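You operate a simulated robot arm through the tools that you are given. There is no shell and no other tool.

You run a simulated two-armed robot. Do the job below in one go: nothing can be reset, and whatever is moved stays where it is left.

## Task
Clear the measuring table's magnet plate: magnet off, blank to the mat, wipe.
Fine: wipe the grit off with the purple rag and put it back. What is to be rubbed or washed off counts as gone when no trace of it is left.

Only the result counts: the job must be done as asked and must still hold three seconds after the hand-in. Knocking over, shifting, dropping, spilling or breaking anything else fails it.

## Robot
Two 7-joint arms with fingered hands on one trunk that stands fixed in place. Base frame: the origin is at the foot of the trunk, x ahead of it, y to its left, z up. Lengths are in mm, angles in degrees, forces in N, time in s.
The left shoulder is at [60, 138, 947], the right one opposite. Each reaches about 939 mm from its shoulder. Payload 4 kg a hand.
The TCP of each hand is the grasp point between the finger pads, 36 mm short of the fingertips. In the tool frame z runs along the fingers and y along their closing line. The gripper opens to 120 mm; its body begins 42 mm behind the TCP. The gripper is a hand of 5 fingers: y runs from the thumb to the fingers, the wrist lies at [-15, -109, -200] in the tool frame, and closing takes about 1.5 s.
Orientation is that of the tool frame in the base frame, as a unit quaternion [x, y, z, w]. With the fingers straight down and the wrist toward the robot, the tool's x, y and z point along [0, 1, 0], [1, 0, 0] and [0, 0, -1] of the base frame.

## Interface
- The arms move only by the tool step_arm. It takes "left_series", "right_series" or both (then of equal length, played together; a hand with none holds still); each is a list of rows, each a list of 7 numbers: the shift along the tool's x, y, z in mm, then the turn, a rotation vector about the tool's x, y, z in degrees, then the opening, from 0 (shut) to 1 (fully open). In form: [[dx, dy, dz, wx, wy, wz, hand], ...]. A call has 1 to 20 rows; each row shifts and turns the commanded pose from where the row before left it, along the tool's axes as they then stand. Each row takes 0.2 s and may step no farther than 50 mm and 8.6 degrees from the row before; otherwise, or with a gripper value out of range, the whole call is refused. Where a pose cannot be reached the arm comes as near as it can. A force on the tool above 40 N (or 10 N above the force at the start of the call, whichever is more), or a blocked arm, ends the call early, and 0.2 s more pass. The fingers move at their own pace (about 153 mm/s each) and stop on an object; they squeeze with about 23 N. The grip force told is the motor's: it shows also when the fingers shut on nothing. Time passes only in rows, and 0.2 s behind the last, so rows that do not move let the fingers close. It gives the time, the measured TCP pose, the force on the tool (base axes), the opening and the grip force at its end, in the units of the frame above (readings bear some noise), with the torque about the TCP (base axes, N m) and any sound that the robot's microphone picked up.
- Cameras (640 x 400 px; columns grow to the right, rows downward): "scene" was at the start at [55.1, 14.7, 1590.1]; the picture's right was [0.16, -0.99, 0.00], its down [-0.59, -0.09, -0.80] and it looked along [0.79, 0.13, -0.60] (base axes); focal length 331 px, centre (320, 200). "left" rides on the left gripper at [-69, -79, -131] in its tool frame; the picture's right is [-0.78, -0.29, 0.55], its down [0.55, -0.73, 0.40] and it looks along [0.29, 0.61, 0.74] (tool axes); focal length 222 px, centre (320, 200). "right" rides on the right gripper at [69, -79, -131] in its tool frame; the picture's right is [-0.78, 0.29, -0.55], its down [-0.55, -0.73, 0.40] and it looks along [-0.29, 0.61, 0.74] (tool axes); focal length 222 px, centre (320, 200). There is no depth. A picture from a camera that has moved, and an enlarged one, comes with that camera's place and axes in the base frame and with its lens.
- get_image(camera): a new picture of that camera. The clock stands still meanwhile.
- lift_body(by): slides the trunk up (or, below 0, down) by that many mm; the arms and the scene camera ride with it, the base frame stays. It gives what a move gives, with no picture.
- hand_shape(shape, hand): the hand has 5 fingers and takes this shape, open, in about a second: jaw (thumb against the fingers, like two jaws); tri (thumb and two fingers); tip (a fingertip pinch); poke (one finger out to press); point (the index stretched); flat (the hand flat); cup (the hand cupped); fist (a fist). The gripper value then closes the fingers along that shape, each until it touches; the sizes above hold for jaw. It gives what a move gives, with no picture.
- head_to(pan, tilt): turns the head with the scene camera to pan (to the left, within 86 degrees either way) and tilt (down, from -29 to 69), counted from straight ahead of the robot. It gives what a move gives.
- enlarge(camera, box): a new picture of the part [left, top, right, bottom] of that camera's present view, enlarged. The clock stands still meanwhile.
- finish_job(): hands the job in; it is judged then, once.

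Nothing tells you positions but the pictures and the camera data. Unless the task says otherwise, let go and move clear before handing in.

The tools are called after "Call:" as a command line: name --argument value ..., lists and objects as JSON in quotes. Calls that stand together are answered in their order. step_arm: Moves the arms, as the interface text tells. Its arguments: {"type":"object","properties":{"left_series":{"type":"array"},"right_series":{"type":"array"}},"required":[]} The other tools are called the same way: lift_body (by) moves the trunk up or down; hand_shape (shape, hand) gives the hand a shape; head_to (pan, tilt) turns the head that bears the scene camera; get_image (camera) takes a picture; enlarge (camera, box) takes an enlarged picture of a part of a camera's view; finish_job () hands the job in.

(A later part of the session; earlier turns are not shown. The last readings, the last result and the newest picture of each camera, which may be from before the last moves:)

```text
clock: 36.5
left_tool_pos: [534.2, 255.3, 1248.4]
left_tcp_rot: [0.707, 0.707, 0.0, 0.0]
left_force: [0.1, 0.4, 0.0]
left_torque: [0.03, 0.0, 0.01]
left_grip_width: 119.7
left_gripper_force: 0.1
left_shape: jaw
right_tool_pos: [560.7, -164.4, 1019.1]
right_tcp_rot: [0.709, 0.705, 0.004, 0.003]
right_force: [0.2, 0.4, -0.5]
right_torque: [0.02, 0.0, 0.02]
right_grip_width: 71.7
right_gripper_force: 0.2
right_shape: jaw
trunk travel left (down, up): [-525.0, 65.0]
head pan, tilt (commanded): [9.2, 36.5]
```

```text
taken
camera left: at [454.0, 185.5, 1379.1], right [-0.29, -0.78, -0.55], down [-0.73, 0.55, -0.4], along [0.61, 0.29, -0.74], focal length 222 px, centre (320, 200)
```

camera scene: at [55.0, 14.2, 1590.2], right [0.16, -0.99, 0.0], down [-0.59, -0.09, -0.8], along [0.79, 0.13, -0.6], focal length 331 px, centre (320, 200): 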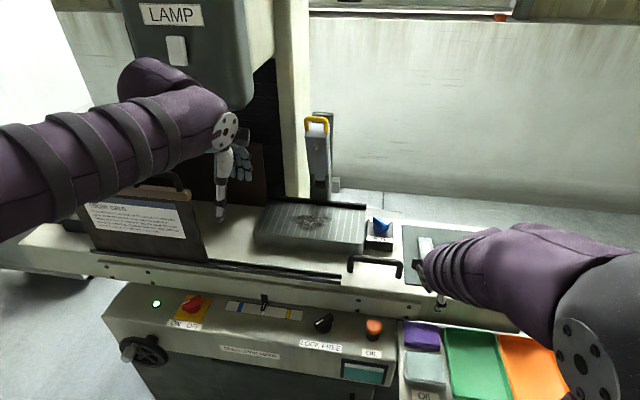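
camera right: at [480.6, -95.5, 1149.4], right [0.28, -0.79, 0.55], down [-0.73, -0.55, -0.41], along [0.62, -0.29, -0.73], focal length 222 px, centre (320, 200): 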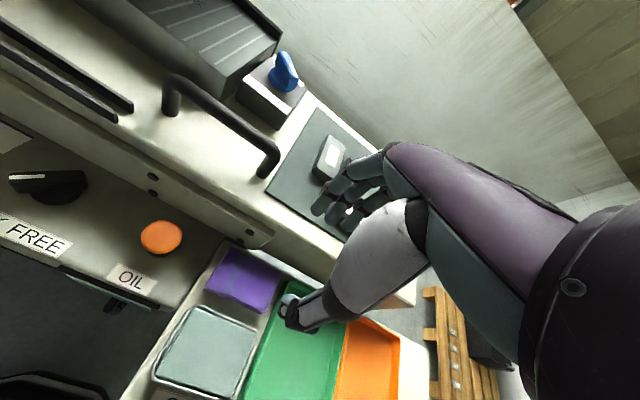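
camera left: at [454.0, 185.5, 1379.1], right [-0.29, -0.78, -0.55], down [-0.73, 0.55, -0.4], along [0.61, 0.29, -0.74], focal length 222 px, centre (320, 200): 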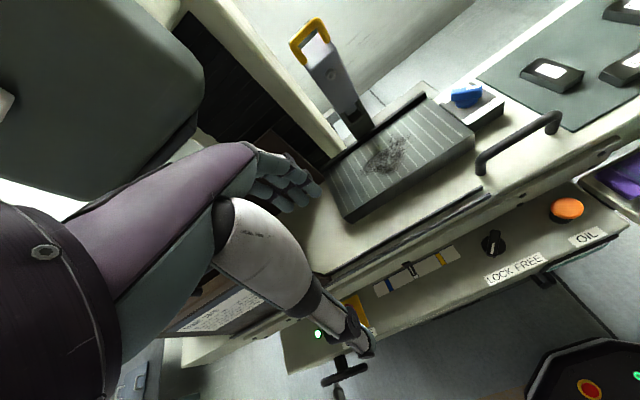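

Call:
enlarge --camera "right" --box '[140, 170, 360, 340]'

Call:
enlarge --camera "scene" --box '[360, 280, 460, 360]'

Call:
enlarge --camera "left" --box '[540, 130, 640, 230]'

```text
2.35 times, centred on (250, 255) of right
camera zoom: at [480.6, -95.5, 1149.4], right [0.28, -0.79, 0.55], down [-0.73, -0.55, -0.41], along [0.62, -0.29, -0.73], focal length 523 px, centre (485, 71)
```

zoom: 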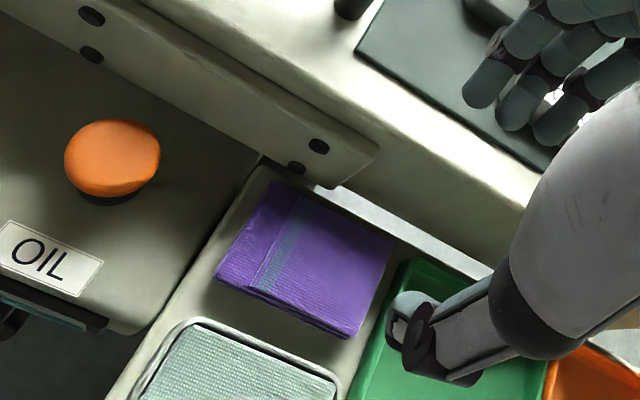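

```text
5.00 times, centred on (410, 320) of scene
camera zoom: at [55.0, 14.2, 1590.2], right [0.16, -0.99, 0.0], down [-0.59, -0.09, -0.8], along [0.79, 0.13, -0.6], focal length 1657 px, centre (-130, -400)
```

zoom: 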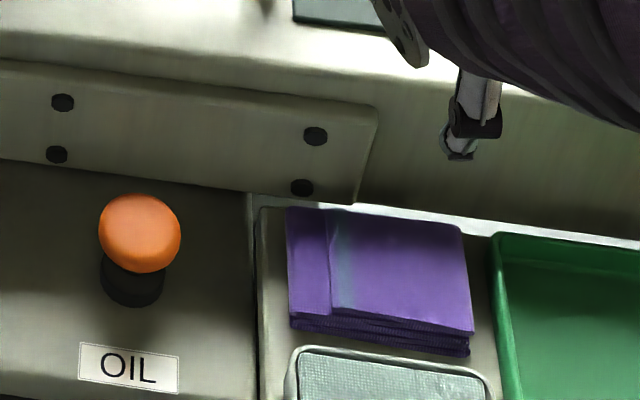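

```text
4.00 times, centred on (590, 180) of left
camera zoom: at [454.0, 185.5, 1379.1], right [-0.29, -0.78, -0.55], down [-0.73, 0.55, -0.4], along [0.61, 0.29, -0.74], focal length 888 px, centre (-760, 280)
```

zoom: 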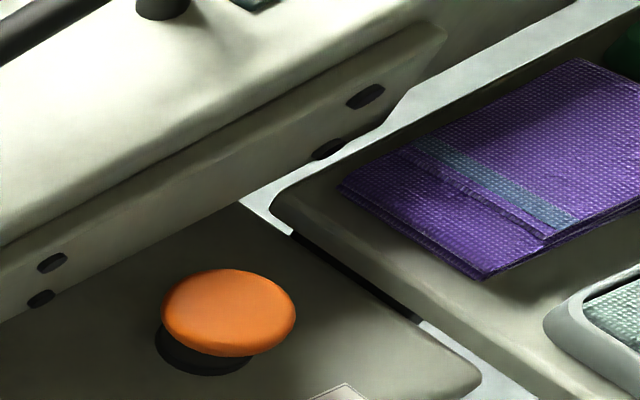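

The rag lies between the oil tin (x < 515), the green bin rim (y < -219) and the table front (x > 620), and the jaw's bent fingers would bulge into the table edge. I'll check whether the finer tip shape is slimmer.

Call:
hand_shape --hand "right" --shape "tip"

Call:
enlarge --camera "right" --box '[200, 120, 460, 340]'

Call:
enlarge --camera "scene" --box '[400, 210, 520, 310]'

```text
clock: 37.4
left_tool_pos: [533.2, 257.5, 1248.2]
left_tcp_rot: [0.707, 0.707, 0.0, 0.0]
left_force: [0.4, 0.1, -0.3]
left_torque: [-0.01, -0.02, 0.0]
left_grip_width: 119.7
left_gripper_force: 0.0
left_shape: jaw
right_tool_pos: [559.6, -164.1, 1018.6]
right_tcp_rot: [0.708, 0.706, 0.005, 0.003]
right_force: [-0.3, 1.3, 0.5]
right_torque: [0.01, 0.01, 0.02]
right_grip_width: 119.8
right_gripper_force: 0.0
right_shape: tip
trunk travel left (down, up): [-525.0, 65.0]
head pan, tilt (commanded): [9.2, 36.5]
```

```text
1.82 times, centred on (330, 230) of right
camera zoom: at [480.9, -94.9, 1149.5], right [0.28, -0.79, 0.55], down [-0.73, -0.55, -0.41], along [0.62, -0.29, -0.73], focal length 404 px, centre (302, 146)
```

zoom: 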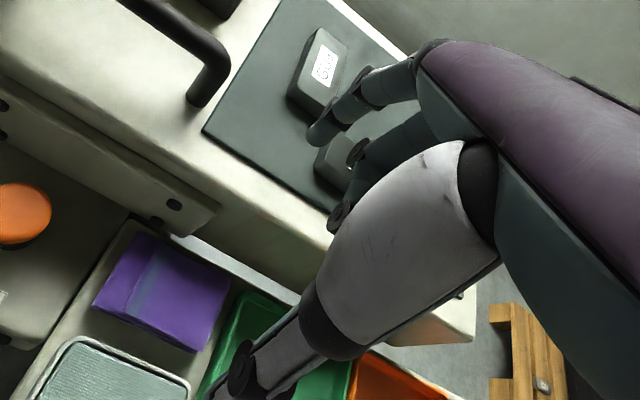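

```text
4.00 times, centred on (460, 260) of scene
camera zoom: at [55.1, 14.8, 1590.1], right [0.16, -0.99, 0.0], down [-0.59, -0.09, -0.8], along [0.79, 0.13, -0.6], focal length 1325 px, centre (-240, -40)
```

zoom: 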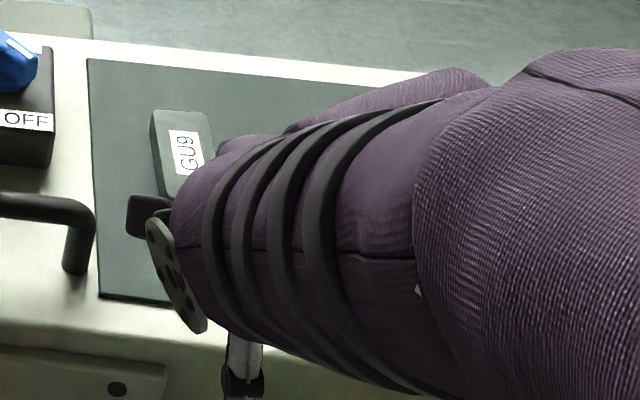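

Call:
step_arm --right_series '[[0, 0, 0, 0, 0, 0, 0.58], [0, 0, 0, 0, 0, 0, 0.58], [0, 0, 0, 0, 0, 0, 0.58], [0, 0, 0, 0, 0, 0, 0.58]]'

Call:
get_image --camera "right"

Call:
enlarge --camera "right" --box '[240, 140, 440, 340]'

```text
clock: 38.4
left_tool_pos: [533.4, 255.1, 1247.2]
left_tcp_rot: [0.707, 0.707, 0.0, -0.001]
left_force: [-0.3, 0.2, -0.4]
left_torque: [0.01, 0.01, 0.0]
left_grip_width: 119.4
left_gripper_force: 0.0
left_shape: jaw
right_tool_pos: [559.7, -163.9, 1017.5]
right_tcp_rot: [0.708, 0.706, 0.004, 0.003]
right_force: [0.2, 0.6, 0.1]
right_torque: [-0.03, -0.02, 0.01]
right_grip_width: 70.0
right_gripper_force: 0.1
right_shape: tip
trunk travel left (down, up): [-525.0, 65.0]
head pan, tilt (commanded): [9.2, 36.5]
```

```text
taken
camera right: at [480.9, -94.9, 1149.4], right [0.28, -0.79, 0.55], down [-0.73, -0.55, -0.41], along [0.62, -0.29, -0.73], focal length 222 px, centre (320, 200)
```

right: 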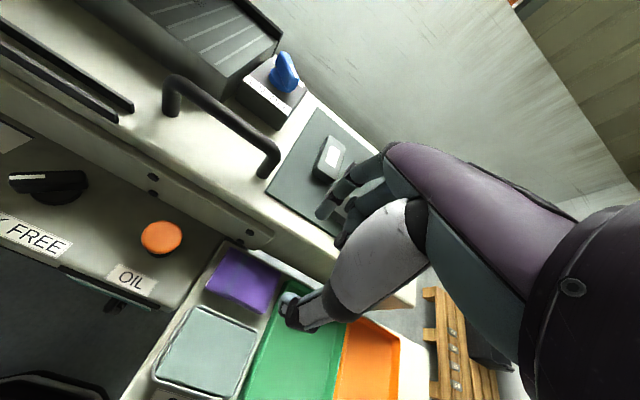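

```text
2.00 times, centred on (340, 240) of right
camera zoom: at [480.9, -94.9, 1149.4], right [0.28, -0.79, 0.55], down [-0.73, -0.55, -0.41], along [0.62, -0.29, -0.73], focal length 444 px, centre (280, 120)
```

zoom: 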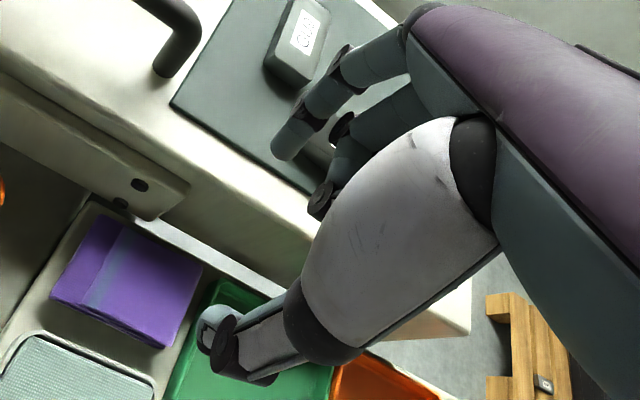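

The tip shape bulges the same way, so gripping front-to-back won't fit against the table. Gripping the rag left-to-right (fingers on the free left side) looks better; I'll go back to jaw and test whether the right hand can turn to 90° yaw here, well above everything.

Call:
hand_shape --hand "right" --shape "jaw"

Call:
step_arm --right_series '[[0, 0, 0, 0, 0, -8, 0.5], [0, 0, 0, 0, 0, -8, 0.5], [0, 0, 0, 0, 0, -8, 0.5], [0, 0, 0, 0, 0, -8, 0.5], [0, 0, 0, 0, 0, -8, 0.5], [0, 0, 0, 0, 0, -8, 0.5], [0, 0, 0, 0, 0, -8, 0.5], [0, 0, 0, 0, 0, -8, 0.5], [0, 0, 0, 0, 0, -8, 0.5], [0, 0, 0, 0, 0, -8, 0.5], [0, 0, 0, 0, 0, -8, 0.5], [0, 0, 0, 0, 0, 0, 0.5]]'

Call:
get_image --camera "right"

Call:
get_image --camera "scene"

```text
clock: 39.3
left_tool_pos: [532.4, 257.2, 1248.4]
left_tcp_rot: [0.707, 0.707, 0.0, 0.0]
left_force: [-0.2, 0.6, 0.2]
left_torque: [0.03, 0.01, 0.03]
left_grip_width: 119.3
left_gripper_force: 0.1
left_shape: jaw
right_tool_pos: [559.8, -164.3, 1017.8]
right_tcp_rot: [0.708, 0.706, 0.004, 0.002]
right_force: [-0.7, -0.6, 0.3]
right_torque: [0.02, -0.04, 0.03]
right_grip_width: 119.9
right_gripper_force: 0.0
right_shape: jaw
trunk travel left (down, up): [-525.0, 65.0]
head pan, tilt (commanded): [9.2, 36.5]
```

```text
clock: 41.9
left_tool_pos: [534.2, 256.2, 1249.2]
left_tcp_rot: [0.707, 0.707, 0.0, 0.0]
left_force: [-0.6, 1.0, 0.0]
left_torque: [0.04, -0.01, 0.0]
left_grip_width: 119.8
left_gripper_force: 0.0
left_shape: jaw
right_tool_pos: [560.1, -163.1, 1016.7]
right_tcp_rot: [0.019, 1.0, 0.001, 0.005]
right_force: [-0.2, 1.0, 0.0]
right_torque: [-0.02, -0.04, 0.02]
right_grip_width: 60.3
right_gripper_force: 0.0
right_shape: jaw
trunk travel left (down, up): [-525.0, 65.0]
head pan, tilt (commanded): [9.2, 36.5]
```

```text
taken
camera right: at [487.1, -240.8, 1147.3], right [0.79, 0.26, 0.56], down [0.53, -0.75, -0.39], along [0.32, 0.6, -0.73], focal length 222 px, centre (320, 200)
```

right: 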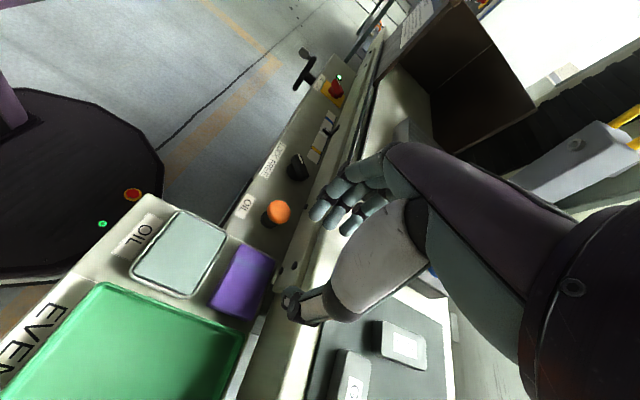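

```text
taken
camera scene: at [55.0, 14.7, 1590.1], right [0.16, -0.99, 0.0], down [-0.59, -0.09, -0.8], along [0.79, 0.13, -0.6], focal length 331 px, centre (320, 200)
```

scene: 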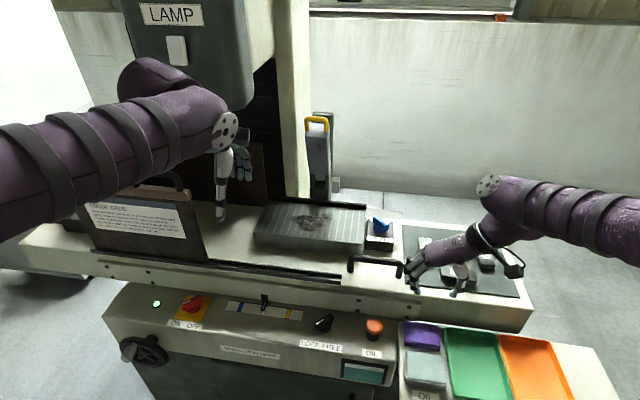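

Yaw 90° is reachable here. From this side I can see the gaps around the rag; enlarging.

Call:
enlarge --camera "right" --box '[140, 190, 320, 340]'

Call:
enlarge --camera "scene" --box '[390, 305, 470, 370]'

```text
2.67 times, centred on (230, 265) of right
camera zoom: at [487.1, -240.8, 1147.3], right [0.79, 0.26, 0.56], down [0.53, -0.75, -0.39], along [0.32, 0.6, -0.73], focal length 592 px, centre (560, 27)
```

zoom: 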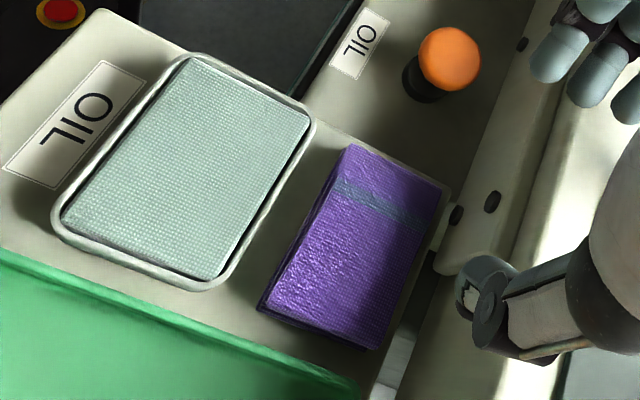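

```text
6.15 times, centred on (430, 338) of scene
camera zoom: at [55.0, 14.7, 1590.1], right [0.16, -0.99, 0.0], down [-0.59, -0.09, -0.8], along [0.79, 0.13, -0.6], focal length 2039 px, centre (-357, -646)
```

zoom: 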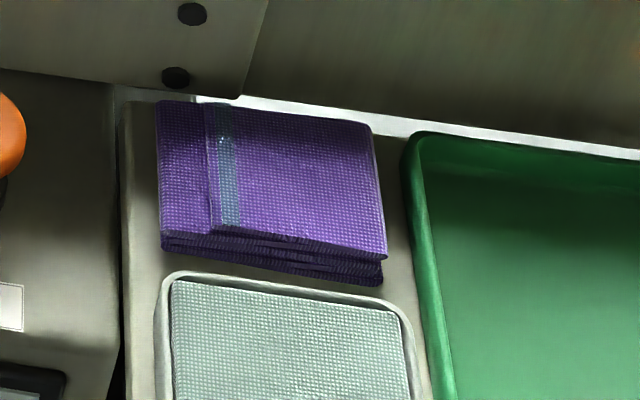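

At this angle I find the gap right of the rag is only about 16 mm, as thick as the thumb. I'll press the thumb tip lightly on the rag's right part and drag it about 12 mm left to make room, then grip it left-to-right. First descend to above it.

Call:
step_arm --right_series '[[-3, 9, 30, 0, 0, -2.2, 0.667], [-3, 9.7, 30, 0, 0, 0, 0.667], [0, 0, 35, 0, 0, 0, 0.667], [0, 0, 35, 0, 0, 0, 0.667], [0, 0, 0, 0, 0, 0, 0.667], [0, 0, 0, 0, 0, 0, 0.667]]'

Call:
get_image --camera "right"

Call:
enlarge --camera "right" --box '[200, 170, 400, 360]'

Call:
enlarge --camera "scene" --box '[350, 250, 500, 370]'

```text
clock: 43.3
left_tool_pos: [534.1, 256.5, 1249.0]
left_tcp_rot: [0.707, 0.707, -0.001, 0.001]
left_force: [0.3, 0.2, -0.5]
left_torque: [0.0, -0.01, 0.01]
left_grip_width: 119.6
left_gripper_force: 0.0
left_shape: jaw
right_tool_pos: [568.9, -143.3, 884.6]
right_tcp_rot: [0.0, 1.0, 0.001, 0.006]
right_force: [0.2, -0.2, -0.4]
right_torque: [0.01, 0.0, 0.02]
right_grip_width: 79.7
right_gripper_force: 0.0
right_shape: jaw
trunk travel left (down, up): [-525.0, 65.0]
head pan, tilt (commanded): [9.2, 36.5]
```

```text
taken
camera right: at [498.9, -223.4, 1016.3], right [0.78, 0.29, 0.56], down [0.55, -0.73, -0.39], along [0.29, 0.61, -0.73], focal length 222 px, centre (320, 200)
```

right: 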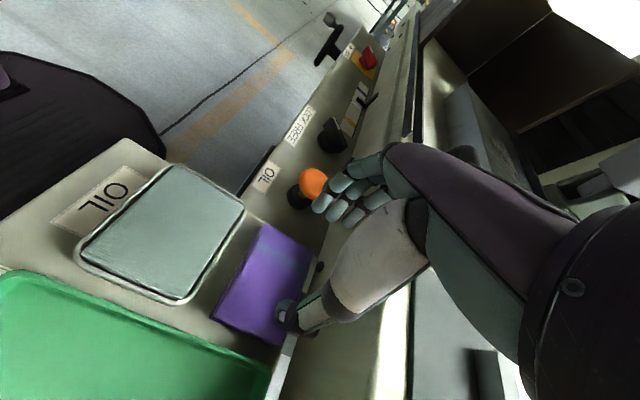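

```text
2.11 times, centred on (300, 265) of right
camera zoom: at [498.9, -223.4, 1016.3], right [0.78, 0.29, 0.56], down [0.55, -0.73, -0.39], along [0.29, 0.61, -0.73], focal length 468 px, centre (362, 63)
```

zoom: 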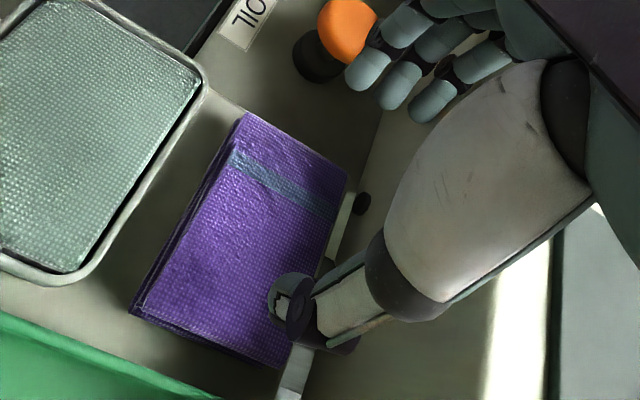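

```text
3.33 times, centred on (425, 310) of scene
camera zoom: at [55.3, 14.7, 1590.1], right [0.16, -0.99, 0.0], down [-0.59, -0.09, -0.8], along [0.79, 0.13, -0.6], focal length 1104 px, centre (-30, -167)
```

zoom: 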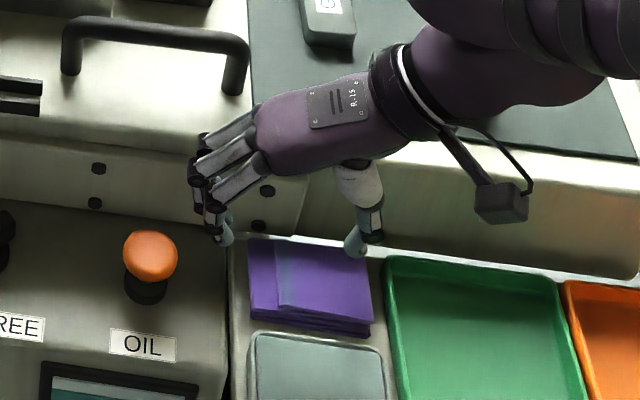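

The fingers extend to the rear of the thumb, so I'll shift 16 mm towards the robot to clear the bracket, then lower until the thumb tip touches the rag.

Call:
step_arm --right_series '[[16, 0, 0, 0, 0, 0, 0.667], [0, 0, 12, 0, 0, 0, 0.667], [0, 0, 10, 0, 0, 0, 0.667], [0, 0, 0, 0, 0, 0, 0.667]]'

Call:
enlarge --camera "right" --box '[200, 170, 400, 360]'

Call:
enlarge --camera "scene" --box '[370, 280, 470, 360]'

```text
clock: 44.3
left_tool_pos: [533.3, 256.3, 1248.6]
left_tcp_rot: [0.707, 0.707, 0.0, 0.0]
left_force: [0.0, -0.6, -0.6]
left_torque: [0.02, -0.01, 0.0]
left_grip_width: 119.7
left_gripper_force: 0.0
left_shape: jaw
right_tool_pos: [553.1, -143.6, 862.4]
right_tcp_rot: [0.001, 1.0, 0.002, 0.005]
right_force: [-0.6, 0.5, -0.7]
right_torque: [-0.01, -0.04, 0.01]
right_grip_width: 79.5
right_gripper_force: 0.1
right_shape: jaw
trunk travel left (down, up): [-525.0, 65.0]
head pan, tilt (commanded): [9.2, 36.5]
```

```text
2.11 times, centred on (300, 265) of right
camera zoom: at [482.8, -223.6, 994.7], right [0.78, 0.29, 0.56], down [0.55, -0.73, -0.39], along [0.29, 0.61, -0.73], focal length 468 px, centre (362, 63)
```

zoom: 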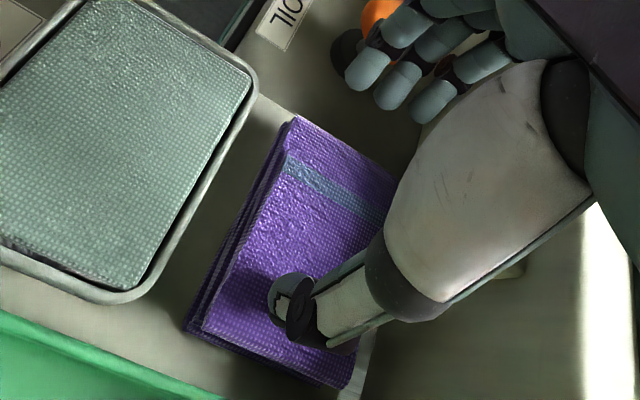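

```text
5.00 times, centred on (420, 320) of scene
camera zoom: at [55.2, 14.7, 1590.1], right [0.16, -0.99, 0.0], down [-0.59, -0.09, -0.8], along [0.79, 0.13, -0.6], focal length 1657 px, centre (-180, -400)
```

zoom: 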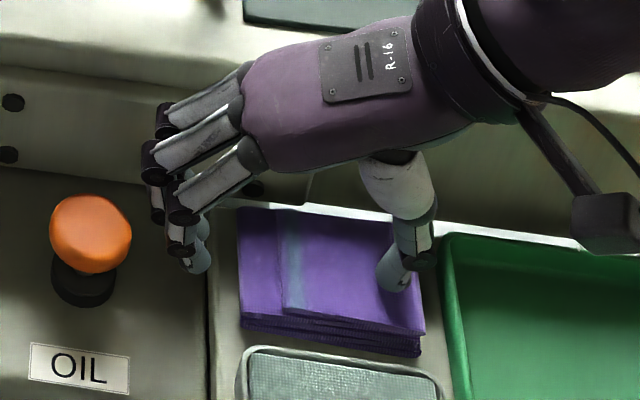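

Thumb is over the rag's right part, fingers clear of the OIL button. Lowering gently to contact.

Call:
step_arm --right_series '[[0, 0, 4, 0, 0, 0, 0.667], [0, 0, 0, 0, 0, 0, 0.667]]'

Call:
step_arm --right_series '[[0, 0, 2, 0, 0, 0, 0.667], [0, 0, 0, 0, 0, 0, 0.667]]'

Call:
step_arm --right_series '[[0, 0, 2, 0, 0, 0, 0.667], [0, 0, 0, 0, 0, 0, 0.667]]'

```text
clock: 44.9
left_tool_pos: [532.5, 256.8, 1249.7]
left_tcp_rot: [0.707, 0.708, 0.0, 0.0]
left_force: [-0.3, -0.2, -0.1]
left_torque: [-0.01, 0.0, 0.01]
left_grip_width: 119.7
left_gripper_force: 0.1
left_shape: jaw
right_tool_pos: [552.1, -143.1, 861.2]
right_tcp_rot: [-0.001, 1.0, 0.001, 0.007]
right_force: [-0.2, 0.5, 17.9]
right_torque: [-0.94, 0.08, -0.03]
right_grip_width: 80.0
right_gripper_force: 0.1
right_shape: jaw
trunk travel left (down, up): [-525.0, 65.0]
head pan, tilt (commanded): [9.2, 36.5]
```

```text
clock: 45.5
left_tool_pos: [531.1, 257.7, 1250.4]
left_tcp_rot: [0.707, 0.707, 0.0, 0.001]
left_force: [-0.2, -0.2, 0.0]
left_torque: [0.01, 0.02, 0.0]
left_grip_width: 119.9
left_gripper_force: 0.1
left_shape: jaw
right_tool_pos: [551.9, -142.7, 862.6]
right_tcp_rot: [0.0, 1.0, 0.002, 0.008]
right_force: [-0.5, 3.0, 39.5]
right_torque: [-1.98, 0.12, 0.02]
right_grip_width: 79.7
right_gripper_force: 0.0
right_shape: jaw
trunk travel left (down, up): [-525.0, 65.0]
head pan, tilt (commanded): [9.2, 36.5]
```

```text
clock: 45.9
left_tool_pos: [533.0, 256.1, 1247.8]
left_tcp_rot: [0.707, 0.707, 0.0, 0.001]
left_force: [0.6, -0.7, 0.1]
left_torque: [0.0, -0.01, 0.01]
left_grip_width: 119.8
left_gripper_force: 0.1
left_shape: jaw
right_tool_pos: [554.0, -141.4, 861.7]
right_tcp_rot: [-0.001, 1.0, 0.002, 0.01]
right_force: [-1.7, 1.2, 23.4]
right_torque: [-1.21, 0.14, -0.09]
right_grip_width: 79.9
right_gripper_force: 0.1
right_shape: jaw
trunk travel left (down, up): [-525.0, 65.0]
head pan, tilt (commanded): [9.2, 36.5]
stopped in row 2 (right hand): the force on the tool passed its limit at 51 N (the readings are from after the stop); the commanded pose is now the measured one
```

Contact came at TCP z ≈ 861.5 (rag top about 821). I'll ease the pressure slightly before dragging.

Call:
step_arm --right_series '[[0, 0, -0.5, 0, 0, 0, 0.667], [0, 0, 0, 0, 0, 0, 0.667]]'

Call:
enlarge --camera "right" --box '[200, 170, 400, 360]'

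```text
clock: 46.5
left_tool_pos: [531.7, 256.8, 1249.0]
left_tcp_rot: [0.707, 0.707, 0.0, 0.0]
left_force: [-0.1, -0.1, -0.6]
left_torque: [0.01, 0.0, 0.04]
left_grip_width: 119.7
left_gripper_force: 0.1
left_shape: jaw
right_tool_pos: [553.2, -143.1, 860.9]
right_tcp_rot: [-0.001, 1.0, 0.002, 0.008]
right_force: [-0.5, 1.0, 22.6]
right_torque: [-1.15, 0.08, 0.02]
right_grip_width: 80.1
right_gripper_force: 0.0
right_shape: jaw
trunk travel left (down, up): [-525.0, 65.0]
head pan, tilt (commanded): [9.2, 36.5]
```

```text
2.11 times, centred on (300, 265) of right
camera zoom: at [482.9, -222.6, 992.2], right [0.78, 0.29, 0.56], down [0.56, -0.73, -0.39], along [0.3, 0.61, -0.73], focal length 468 px, centre (362, 63)
```

zoom: 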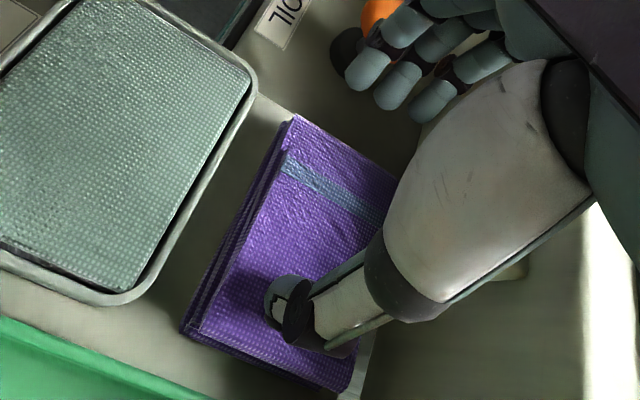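

Call:
step_arm --right_series '[[0, 0, -1, 0, 0, 0, 0.667], [0, 2, 0, 0, 0, 0, 0.667], [0, 2, 0, 0, 0, 0, 0.667], [0, 2, 0, 0, 0, 0, 0.667], [0, 2, 0, 0, 0, 0, 0.667], [0, 2, 0, 0, 0, 0, 0.667], [0, 0, 0, 0, 0, 0, 0.667]]'

Call:
enlarge --camera "right" --box '[200, 170, 400, 360]'

Call:
enlarge --camera "scene" --box '[370, 280, 470, 360]'

```text
clock: 48.1
left_tool_pos: [532.5, 256.7, 1247.9]
left_tcp_rot: [0.707, 0.707, 0.001, 0.0]
left_force: [0.2, -0.1, 0.2]
left_torque: [0.01, 0.01, 0.01]
left_grip_width: 119.7
left_gripper_force: 0.1
left_shape: jaw
right_tool_pos: [552.2, -132.7, 861.7]
right_tcp_rot: [0.0, 1.0, 0.002, 0.008]
right_force: [0.6, -4.6, 13.9]
right_torque: [-0.97, 0.02, -0.03]
right_grip_width: 83.7
right_gripper_force: 0.1
right_shape: jaw
trunk travel left (down, up): [-525.0, 65.0]
head pan, tilt (commanded): [9.2, 36.5]
```

```text
2.11 times, centred on (300, 265) of right
camera zoom: at [482.1, -213.2, 991.7], right [0.78, 0.29, 0.56], down [0.56, -0.73, -0.39], along [0.3, 0.61, -0.73], focal length 468 px, centre (362, 63)
```

zoom: 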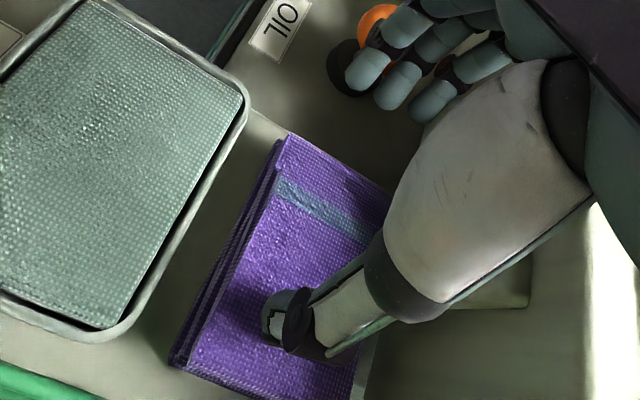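

```text
5.00 times, centred on (420, 320) of scene
camera zoom: at [54.1, 14.5, 1590.2], right [0.16, -0.99, 0.0], down [-0.59, -0.09, -0.8], along [0.79, 0.13, -0.59], focal length 1657 px, centre (-180, -400)
```

zoom: 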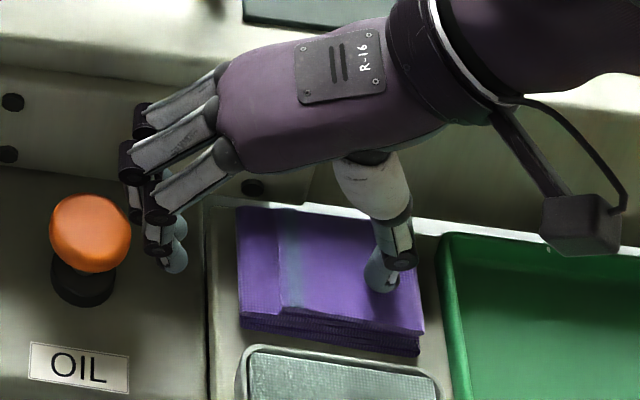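

The thumb slid on the rag rather than moving it, so friction won't do. A re-measure puts the gap to the green bin at 17–19 mm versus a 16 mm thumb, so I'll hover the thumb directly over that gap and check alignment before going down.

Call:
step_arm --right_series '[[0, 0, -8, 0, 0, 0, 0.667], [0, -8, -8, 0, 0, 0, 0.8], [0, -10, 0, 0, 0, 0, 0.8], [0, -10, 0, 0, 0, 0, 0.8], [0, 0, 0, 0, 0, 0, 0.8], [0, 0, 0, 0, 0, 0, 0.8]]'

Call:
enlarge --camera "right" --box '[200, 170, 400, 360]'

Call:
enlarge --camera "scene" --box '[390, 300, 460, 360]'

```text
clock: 49.5
left_tool_pos: [533.9, 256.1, 1248.5]
left_tcp_rot: [0.707, 0.708, 0.0, 0.0]
left_force: [-1.4, -1.2, -0.1]
left_torque: [0.04, 0.01, -0.03]
left_grip_width: 119.8
left_gripper_force: 0.0
left_shape: jaw
right_tool_pos: [555.9, -162.2, 876.4]
right_tcp_rot: [0.0, 1.0, 0.002, 0.008]
right_force: [-0.4, 0.3, 0.3]
right_torque: [0.0, -0.01, 0.03]
right_grip_width: 95.8
right_gripper_force: 0.1
right_shape: jaw
trunk travel left (down, up): [-525.0, 65.0]
head pan, tilt (commanded): [9.2, 36.5]
```

```text
2.11 times, centred on (300, 265) of right
camera zoom: at [484.5, -241.8, 1006.6], right [0.78, 0.29, 0.56], down [0.56, -0.73, -0.39], along [0.3, 0.61, -0.73], focal length 468 px, centre (362, 63)
```

zoom: 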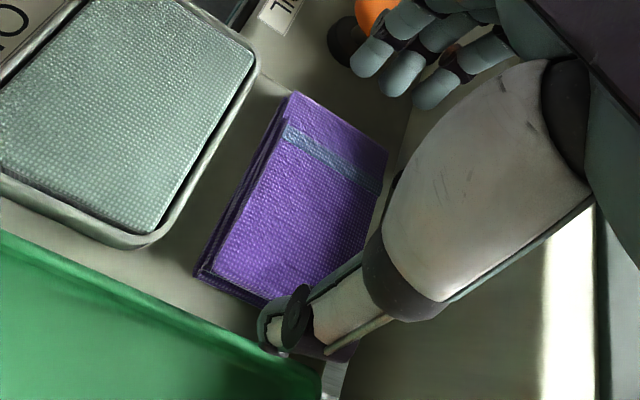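

```text
6.67 times, centred on (425, 330) of scene
camera zoom: at [55.2, 14.6, 1590.1], right [0.16, -0.99, 0.0], down [-0.59, -0.09, -0.8], along [0.79, 0.13, -0.6], focal length 2209 px, centre (-380, -667)
```

zoom: 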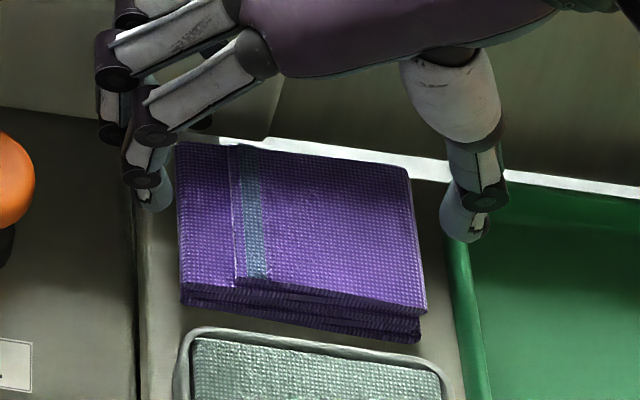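

Thumb centre hovers at y ≈ -218.5. I'll shift it 4 mm left so its rounded tip dips a few mm into the gap beside the rag's edge without reaching the bin wall, then nudge the rag left with it.

Call:
step_arm --right_series '[[0, 4, 0, 0, 0, 0, 0.8], [0, 0, 8, 0, 0, 0, 0.8], [0, 0, 6, 0, 0, 0, 0.8], [0, 0, 0, 0, 0, 0, 0.8]]'

Call:
enlarge --camera "scene" --box '[390, 300, 460, 360]'

Call:
enlarge --camera "right" --box '[240, 250, 360, 370]'

```text
clock: 50.5
left_tool_pos: [533.5, 256.4, 1249.0]
left_tcp_rot: [0.707, 0.707, 0.0, 0.0]
left_force: [0.0, 0.0, 0.0]
left_torque: [-0.01, 0.0, -0.01]
left_grip_width: 119.8
left_gripper_force: 0.0
left_shape: jaw
right_tool_pos: [554.2, -156.9, 861.8]
right_tcp_rot: [0.0, 1.0, 0.001, 0.008]
right_force: [-0.2, 0.4, 0.2]
right_torque: [-0.01, -0.02, 0.0]
right_grip_width: 95.7
right_gripper_force: 0.0
right_shape: jaw
trunk travel left (down, up): [-525.0, 65.0]
head pan, tilt (commanded): [9.2, 36.5]
```

```text
6.67 times, centred on (425, 330) of scene
camera zoom: at [55.1, 14.7, 1590.1], right [0.16, -0.99, 0.0], down [-0.59, -0.09, -0.8], along [0.79, 0.13, -0.6], focal length 2209 px, centre (-380, -667)
```

zoom: 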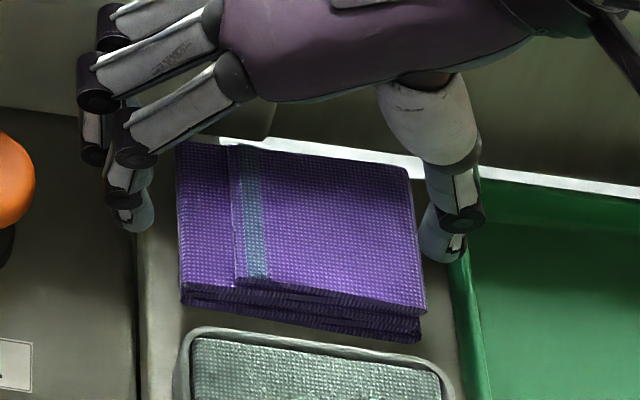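

```text
3.33 times, centred on (300, 310) of right
camera zoom: at [484.6, -237.1, 992.0], right [0.78, 0.29, 0.56], down [0.56, -0.73, -0.39], along [0.3, 0.61, -0.73], focal length 740 px, centre (387, -167)
```

zoom: 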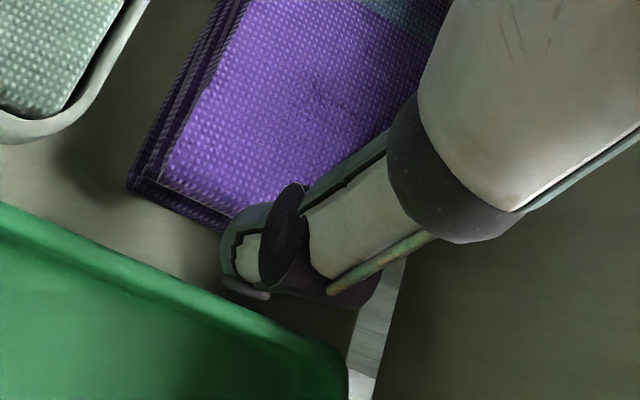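

Call:
step_arm --right_series '[[0, 0, 3, 0, 0, 0, 0.8], [0, 0, 0, 0, 0, 0, 0.8]]'

Call:
enlarge --camera "scene" --box '[400, 315, 450, 355]'

Call:
enlarge --camera "right" --box '[260, 270, 340, 350]'

```text
clock: 51.1
left_tool_pos: [531.9, 256.3, 1248.3]
left_tcp_rot: [0.707, 0.707, 0.0, 0.0]
left_force: [0.5, -0.7, -0.9]
left_torque: [-0.01, 0.03, 0.0]
left_grip_width: 119.6
left_gripper_force: 0.1
left_shape: jaw
right_tool_pos: [553.8, -157.7, 860.5]
right_tcp_rot: [0.001, 1.0, 0.001, 0.007]
right_force: [-0.3, 0.8, 3.2]
right_torque: [-0.12, -0.02, -0.01]
right_grip_width: 95.6
right_gripper_force: 0.1
right_shape: jaw
trunk travel left (down, up): [-525.0, 65.0]
head pan, tilt (commanded): [9.2, 36.5]
```

```text
10.00 times, centred on (425, 335) of scene
camera zoom: at [55.0, 14.8, 1590.2], right [0.16, -0.99, 0.0], down [-0.59, -0.09, -0.8], along [0.79, 0.13, -0.6], focal length 3313 px, centre (-730, -1150)
```

zoom: 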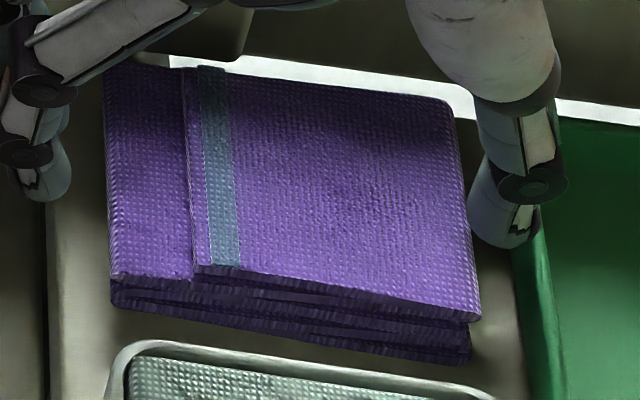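

```text
5.00 times, centred on (300, 310) of right
camera zoom: at [484.7, -237.2, 990.1], right [0.78, 0.29, 0.56], down [0.56, -0.73, -0.39], along [0.3, 0.61, -0.73], focal length 1111 px, centre (420, -350)
```

zoom: 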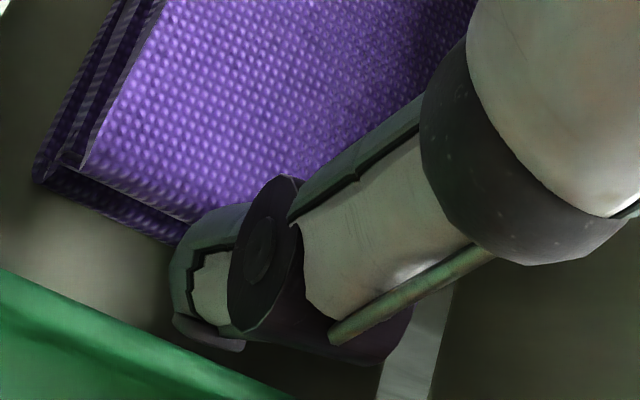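

Light contact with the rag's edge. Now nudging left in small steps.

Call:
step_arm --right_series '[[0, 1.5, 0.5, 0, 0, 0, 0.8], [0, 1.5, 0.5, 0, 0, 0, 0.8], [0, 1.5, 0, 0, 0, 0, 0.8], [0, 1.5, 0, 0, 0, 0, 0.8], [0, 0, 0, 0, 0, 0, 0.8]]'

Call:
enlarge --camera "scene" --box '[400, 315, 450, 355]'

```text
clock: 52.3
left_tool_pos: [533.0, 255.1, 1249.0]
left_tcp_rot: [0.707, 0.707, 0.001, 0.001]
left_force: [0.3, 0.4, 0.2]
left_torque: [-0.04, 0.01, -0.01]
left_grip_width: 119.5
left_gripper_force: 0.0
left_shape: jaw
right_tool_pos: [554.7, -150.6, 858.8]
right_tcp_rot: [0.0, 1.0, 0.002, 0.007]
right_force: [1.4, -2.7, 6.7]
right_torque: [-0.47, -0.01, 0.0]
right_grip_width: 96.5
right_gripper_force: 0.0
right_shape: jaw
trunk travel left (down, up): [-525.0, 65.0]
head pan, tilt (commanded): [9.2, 36.5]
```

```text
10.00 times, centred on (425, 335) of scene
camera zoom: at [54.6, 14.5, 1590.2], right [0.16, -0.99, 0.0], down [-0.59, -0.09, -0.8], along [0.79, 0.13, -0.6], focal length 3313 px, centre (-730, -1150)
```

zoom: 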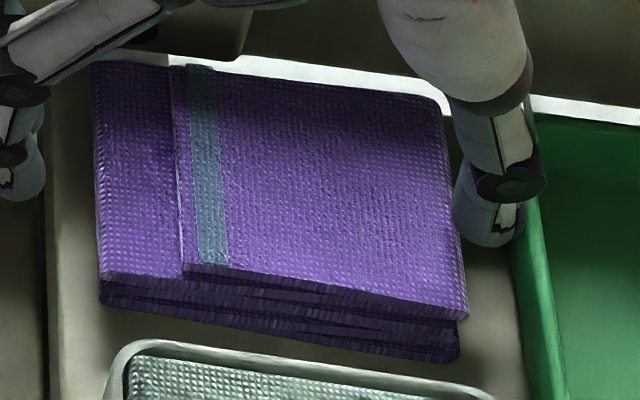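

The rag is sliding left (about 3 mm so far). I'll lift slightly, step back right, dip a bit deeper into the widened gap, and push again.

Call:
step_arm --right_series '[[0, 0, -4, 0, 0, 0, 0.8], [0, -5, 0, 0, 0, 0, 0.8], [0, 0, 4, 0, 0, 0, 0.8], [0, 0, 3, 0, 0, 0, 0.8], [0, 0, 0, 0, 0, 0, 0.8]]'

Call:
enlarge --camera "scene" --box '[400, 315, 450, 355]'

```text
clock: 53.5
left_tool_pos: [533.2, 257.0, 1247.5]
left_tcp_rot: [0.707, 0.707, 0.0, 0.0]
left_force: [-0.6, -0.3, 0.6]
left_torque: [0.0, 0.01, 0.02]
left_grip_width: 119.6
left_gripper_force: 0.1
left_shape: jaw
right_tool_pos: [554.2, -156.4, 856.5]
right_tcp_rot: [-0.001, 1.0, 0.002, 0.008]
right_force: [-0.1, 0.4, 0.0]
right_torque: [-0.01, 0.0, 0.01]
right_grip_width: 95.8
right_gripper_force: 0.1
right_shape: jaw
trunk travel left (down, up): [-525.0, 65.0]
head pan, tilt (commanded): [9.2, 36.5]
```

```text
10.00 times, centred on (425, 335) of scene
camera zoom: at [55.1, 14.8, 1590.1], right [0.16, -0.99, 0.0], down [-0.59, -0.09, -0.8], along [0.79, 0.13, -0.6], focal length 3313 px, centre (-730, -1150)
```

zoom: 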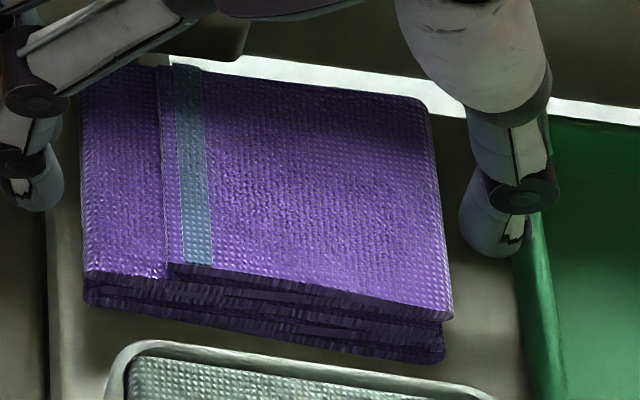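

The rag has moved about 6 mm left and the thumb now sits freely in the widened gap. Fingers are clear of its left edge, so I'll lower to just above the shelf.

Call:
step_arm --right_series '[[0, 0, 3, 0, 0, 0, 0.8], [0, 0, 2, 0, 0, 0, 0.8], [0, 0, 0, 0, 0, 0, 0.8]]'

Call:
enlarge --camera "scene" --box '[390, 305, 450, 355]'

Call:
enlarge --camera "right" --box '[200, 170, 400, 360]'

```text
clock: 54.3
left_tool_pos: [534.3, 256.3, 1248.5]
left_tcp_rot: [0.707, 0.708, 0.0, -0.001]
left_force: [-0.3, 0.6, 0.1]
left_torque: [0.03, -0.01, 0.0]
left_grip_width: 119.6
left_gripper_force: 0.1
left_shape: jaw
right_tool_pos: [554.2, -155.8, 850.7]
right_tcp_rot: [-0.001, 1.0, 0.002, 0.007]
right_force: [0.4, 0.2, -0.4]
right_torque: [-0.02, 0.02, -0.01]
right_grip_width: 96.0
right_gripper_force: 0.0
right_shape: jaw
trunk travel left (down, up): [-525.0, 65.0]
head pan, tilt (commanded): [9.2, 36.5]
```

```text
8.00 times, centred on (420, 330) of scene
camera zoom: at [55.2, 14.7, 1590.1], right [0.16, -0.99, 0.0], down [-0.59, -0.09, -0.8], along [0.79, 0.13, -0.6], focal length 2651 px, centre (-480, -840)
```

zoom: 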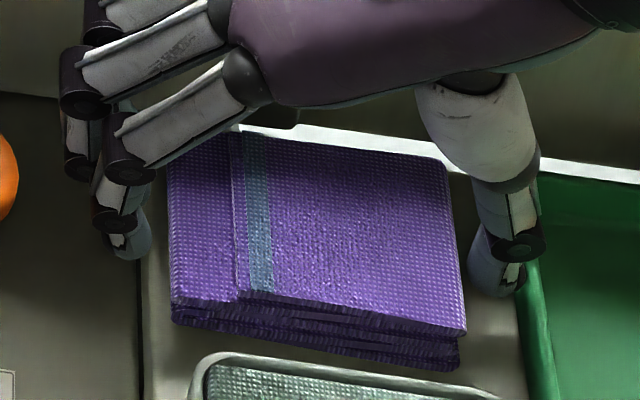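

```text
2.11 times, centred on (300, 265) of right
camera zoom: at [484.0, -235.8, 980.7], right [0.78, 0.29, 0.56], down [0.56, -0.73, -0.39], along [0.3, 0.61, -0.73], focal length 468 px, centre (362, 63)
```

zoom: 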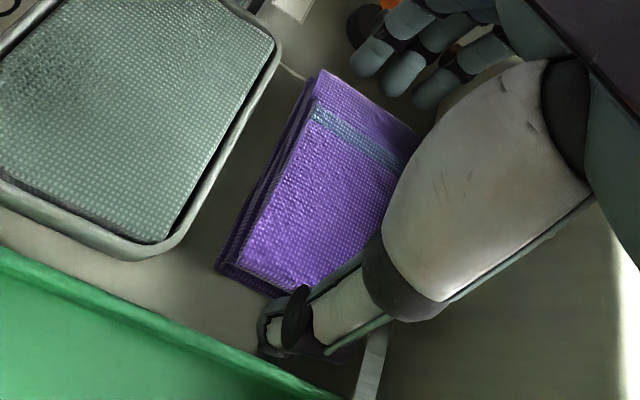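

Thumb and fingers straddle the rag with no contact. I'll go 1.5 mm lower and close.

Call:
step_arm --right_series '[[0, 0, 1.5, 0, 0, 0, 0.8], [0, 0, 0, 0, 0, 0, 0.72], [0, 0, 0, 0, 0, 0, 0.6], [0, 0, 0, 0, 0, 0, 0.4], [0, 0, 0, 0, 0, 0, 0.2], [0, 0, 0, 0, 0, 0, 0], [0, 0, 0, 0, 0, 0, 0]]'

Call:
enlarge --camera "scene" --box '[390, 305, 450, 355]'

Call:
enlarge --camera "right" --box '[200, 170, 400, 360]'

```text
clock: 55.9
left_tool_pos: [534.0, 256.3, 1248.0]
left_tcp_rot: [0.708, 0.706, -0.001, 0.0]
left_force: [-0.6, -0.1, -0.1]
left_torque: [0.0, 0.02, 0.04]
left_grip_width: 119.7
left_gripper_force: 0.1
left_shape: jaw
right_tool_pos: [554.2, -156.0, 848.5]
right_tcp_rot: [-0.001, 1.0, 0.002, 0.008]
right_force: [0.4, -0.5, -0.2]
right_torque: [0.0, 0.03, 0.02]
right_grip_width: 85.2
right_gripper_force: 22.9
right_shape: jaw
trunk travel left (down, up): [-525.0, 65.0]
head pan, tilt (commanded): [9.2, 36.5]
```

```text
8.00 times, centred on (420, 330) of scene
camera zoom: at [55.2, 14.7, 1590.1], right [0.16, -0.99, 0.0], down [-0.59, -0.09, -0.8], along [0.79, 0.13, -0.6], focal length 2651 px, centre (-480, -840)
```

zoom: 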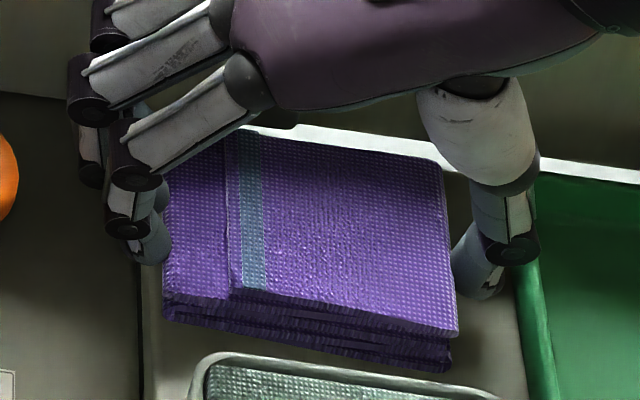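

```text
2.11 times, centred on (300, 265) of right
camera zoom: at [483.9, -236.6, 979.1], right [0.78, 0.29, 0.56], down [0.56, -0.73, -0.39], along [0.3, 0.61, -0.73], focal length 468 px, centre (362, 63)
```

zoom: 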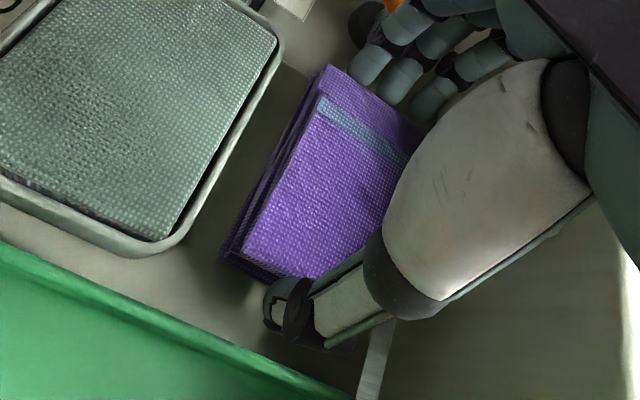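

Gripped at 85 mm width. Lifting slightly to check the hold.

Call:
step_arm --right_series '[[0, 0, -4, 0, 0, 0, 0], [0, 0, -6, 0, 0, 0, 0], [0, 0, -8, 0, 0, 0, 0], [0, 0, 0, 0, 0, 0, 0]]'

Call:
enlarge --camera "scene" --box '[390, 295, 450, 355]'

Call:
enlarge --camera "right" --box '[200, 170, 400, 360]'

```text
clock: 56.9
left_tool_pos: [532.7, 257.3, 1249.1]
left_tcp_rot: [0.707, 0.707, 0.0, 0.0]
left_force: [-0.5, 0.5, 0.0]
left_torque: [-0.01, 0.0, 0.04]
left_grip_width: 119.3
left_gripper_force: 0.1
left_shape: jaw
right_tool_pos: [554.0, -158.0, 866.9]
right_tcp_rot: [0.0, 1.0, 0.002, 0.007]
right_force: [-0.6, 0.3, -0.4]
right_torque: [-0.03, -0.01, 0.0]
right_grip_width: 85.3
right_gripper_force: 23.1
right_shape: jaw
trunk travel left (down, up): [-525.0, 65.0]
head pan, tilt (commanded): [9.2, 36.5]
```

```text
6.67 times, centred on (420, 325) of scene
camera zoom: at [55.3, 14.6, 1590.1], right [0.16, -0.99, 0.0], down [-0.59, -0.09, -0.8], along [0.79, 0.13, -0.6], focal length 2209 px, centre (-347, -633)
```

zoom: 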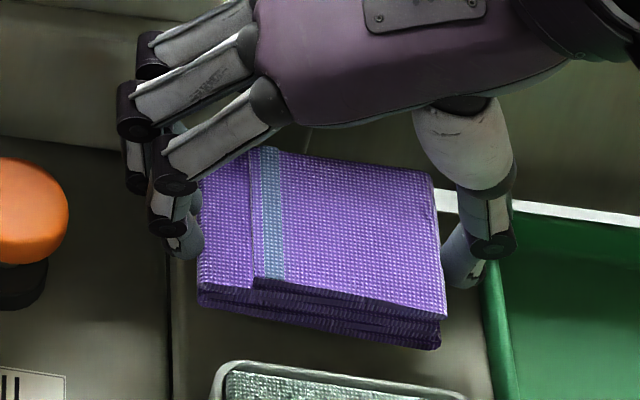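

```text
2.11 times, centred on (300, 265) of right
camera zoom: at [484.2, -237.0, 997.6], right [0.78, 0.29, 0.56], down [0.56, -0.73, -0.39], along [0.3, 0.61, -0.73], focal length 468 px, centre (362, 63)
```

zoom: 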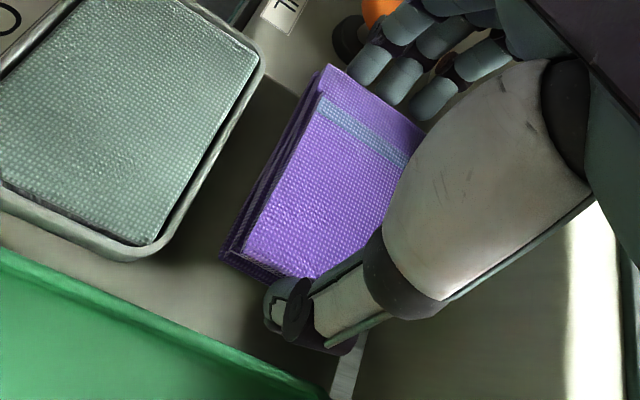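

The rag is held well. Before carrying it over, I'll look at the grit on the plate to plan the wiping strokes.

Call:
enlarge --camera "scene" --box '[250, 195, 370, 260]'

Call:
enlarge --camera "left" --box '[320, 85, 480, 225]'

```text
5.33 times, centred on (310, 228) of scene
camera zoom: at [55.3, 14.6, 1590.1], right [0.16, -0.99, 0.0], down [-0.59, -0.09, -0.8], along [0.79, 0.13, -0.6], focal length 1767 px, centre (373, 53)
```

zoom: 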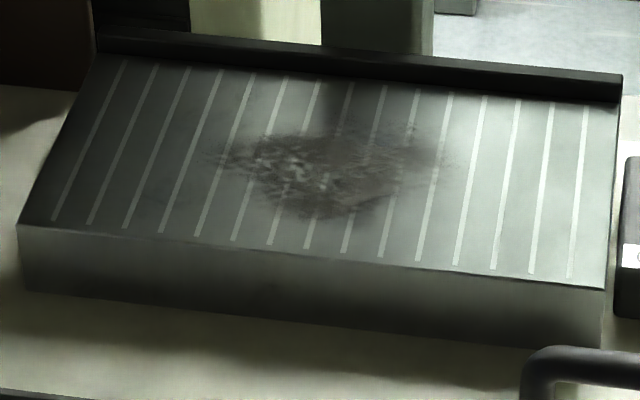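

```text
2.86 times, centred on (400, 155) of left
camera zoom: at [454.2, 186.0, 1378.9], right [-0.29, -0.78, -0.55], down [-0.73, 0.55, -0.4], along [0.61, 0.29, -0.74], focal length 635 px, centre (91, 329)
```

zoom: 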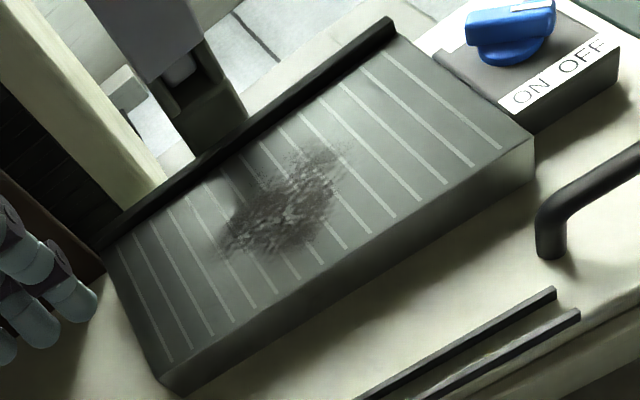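

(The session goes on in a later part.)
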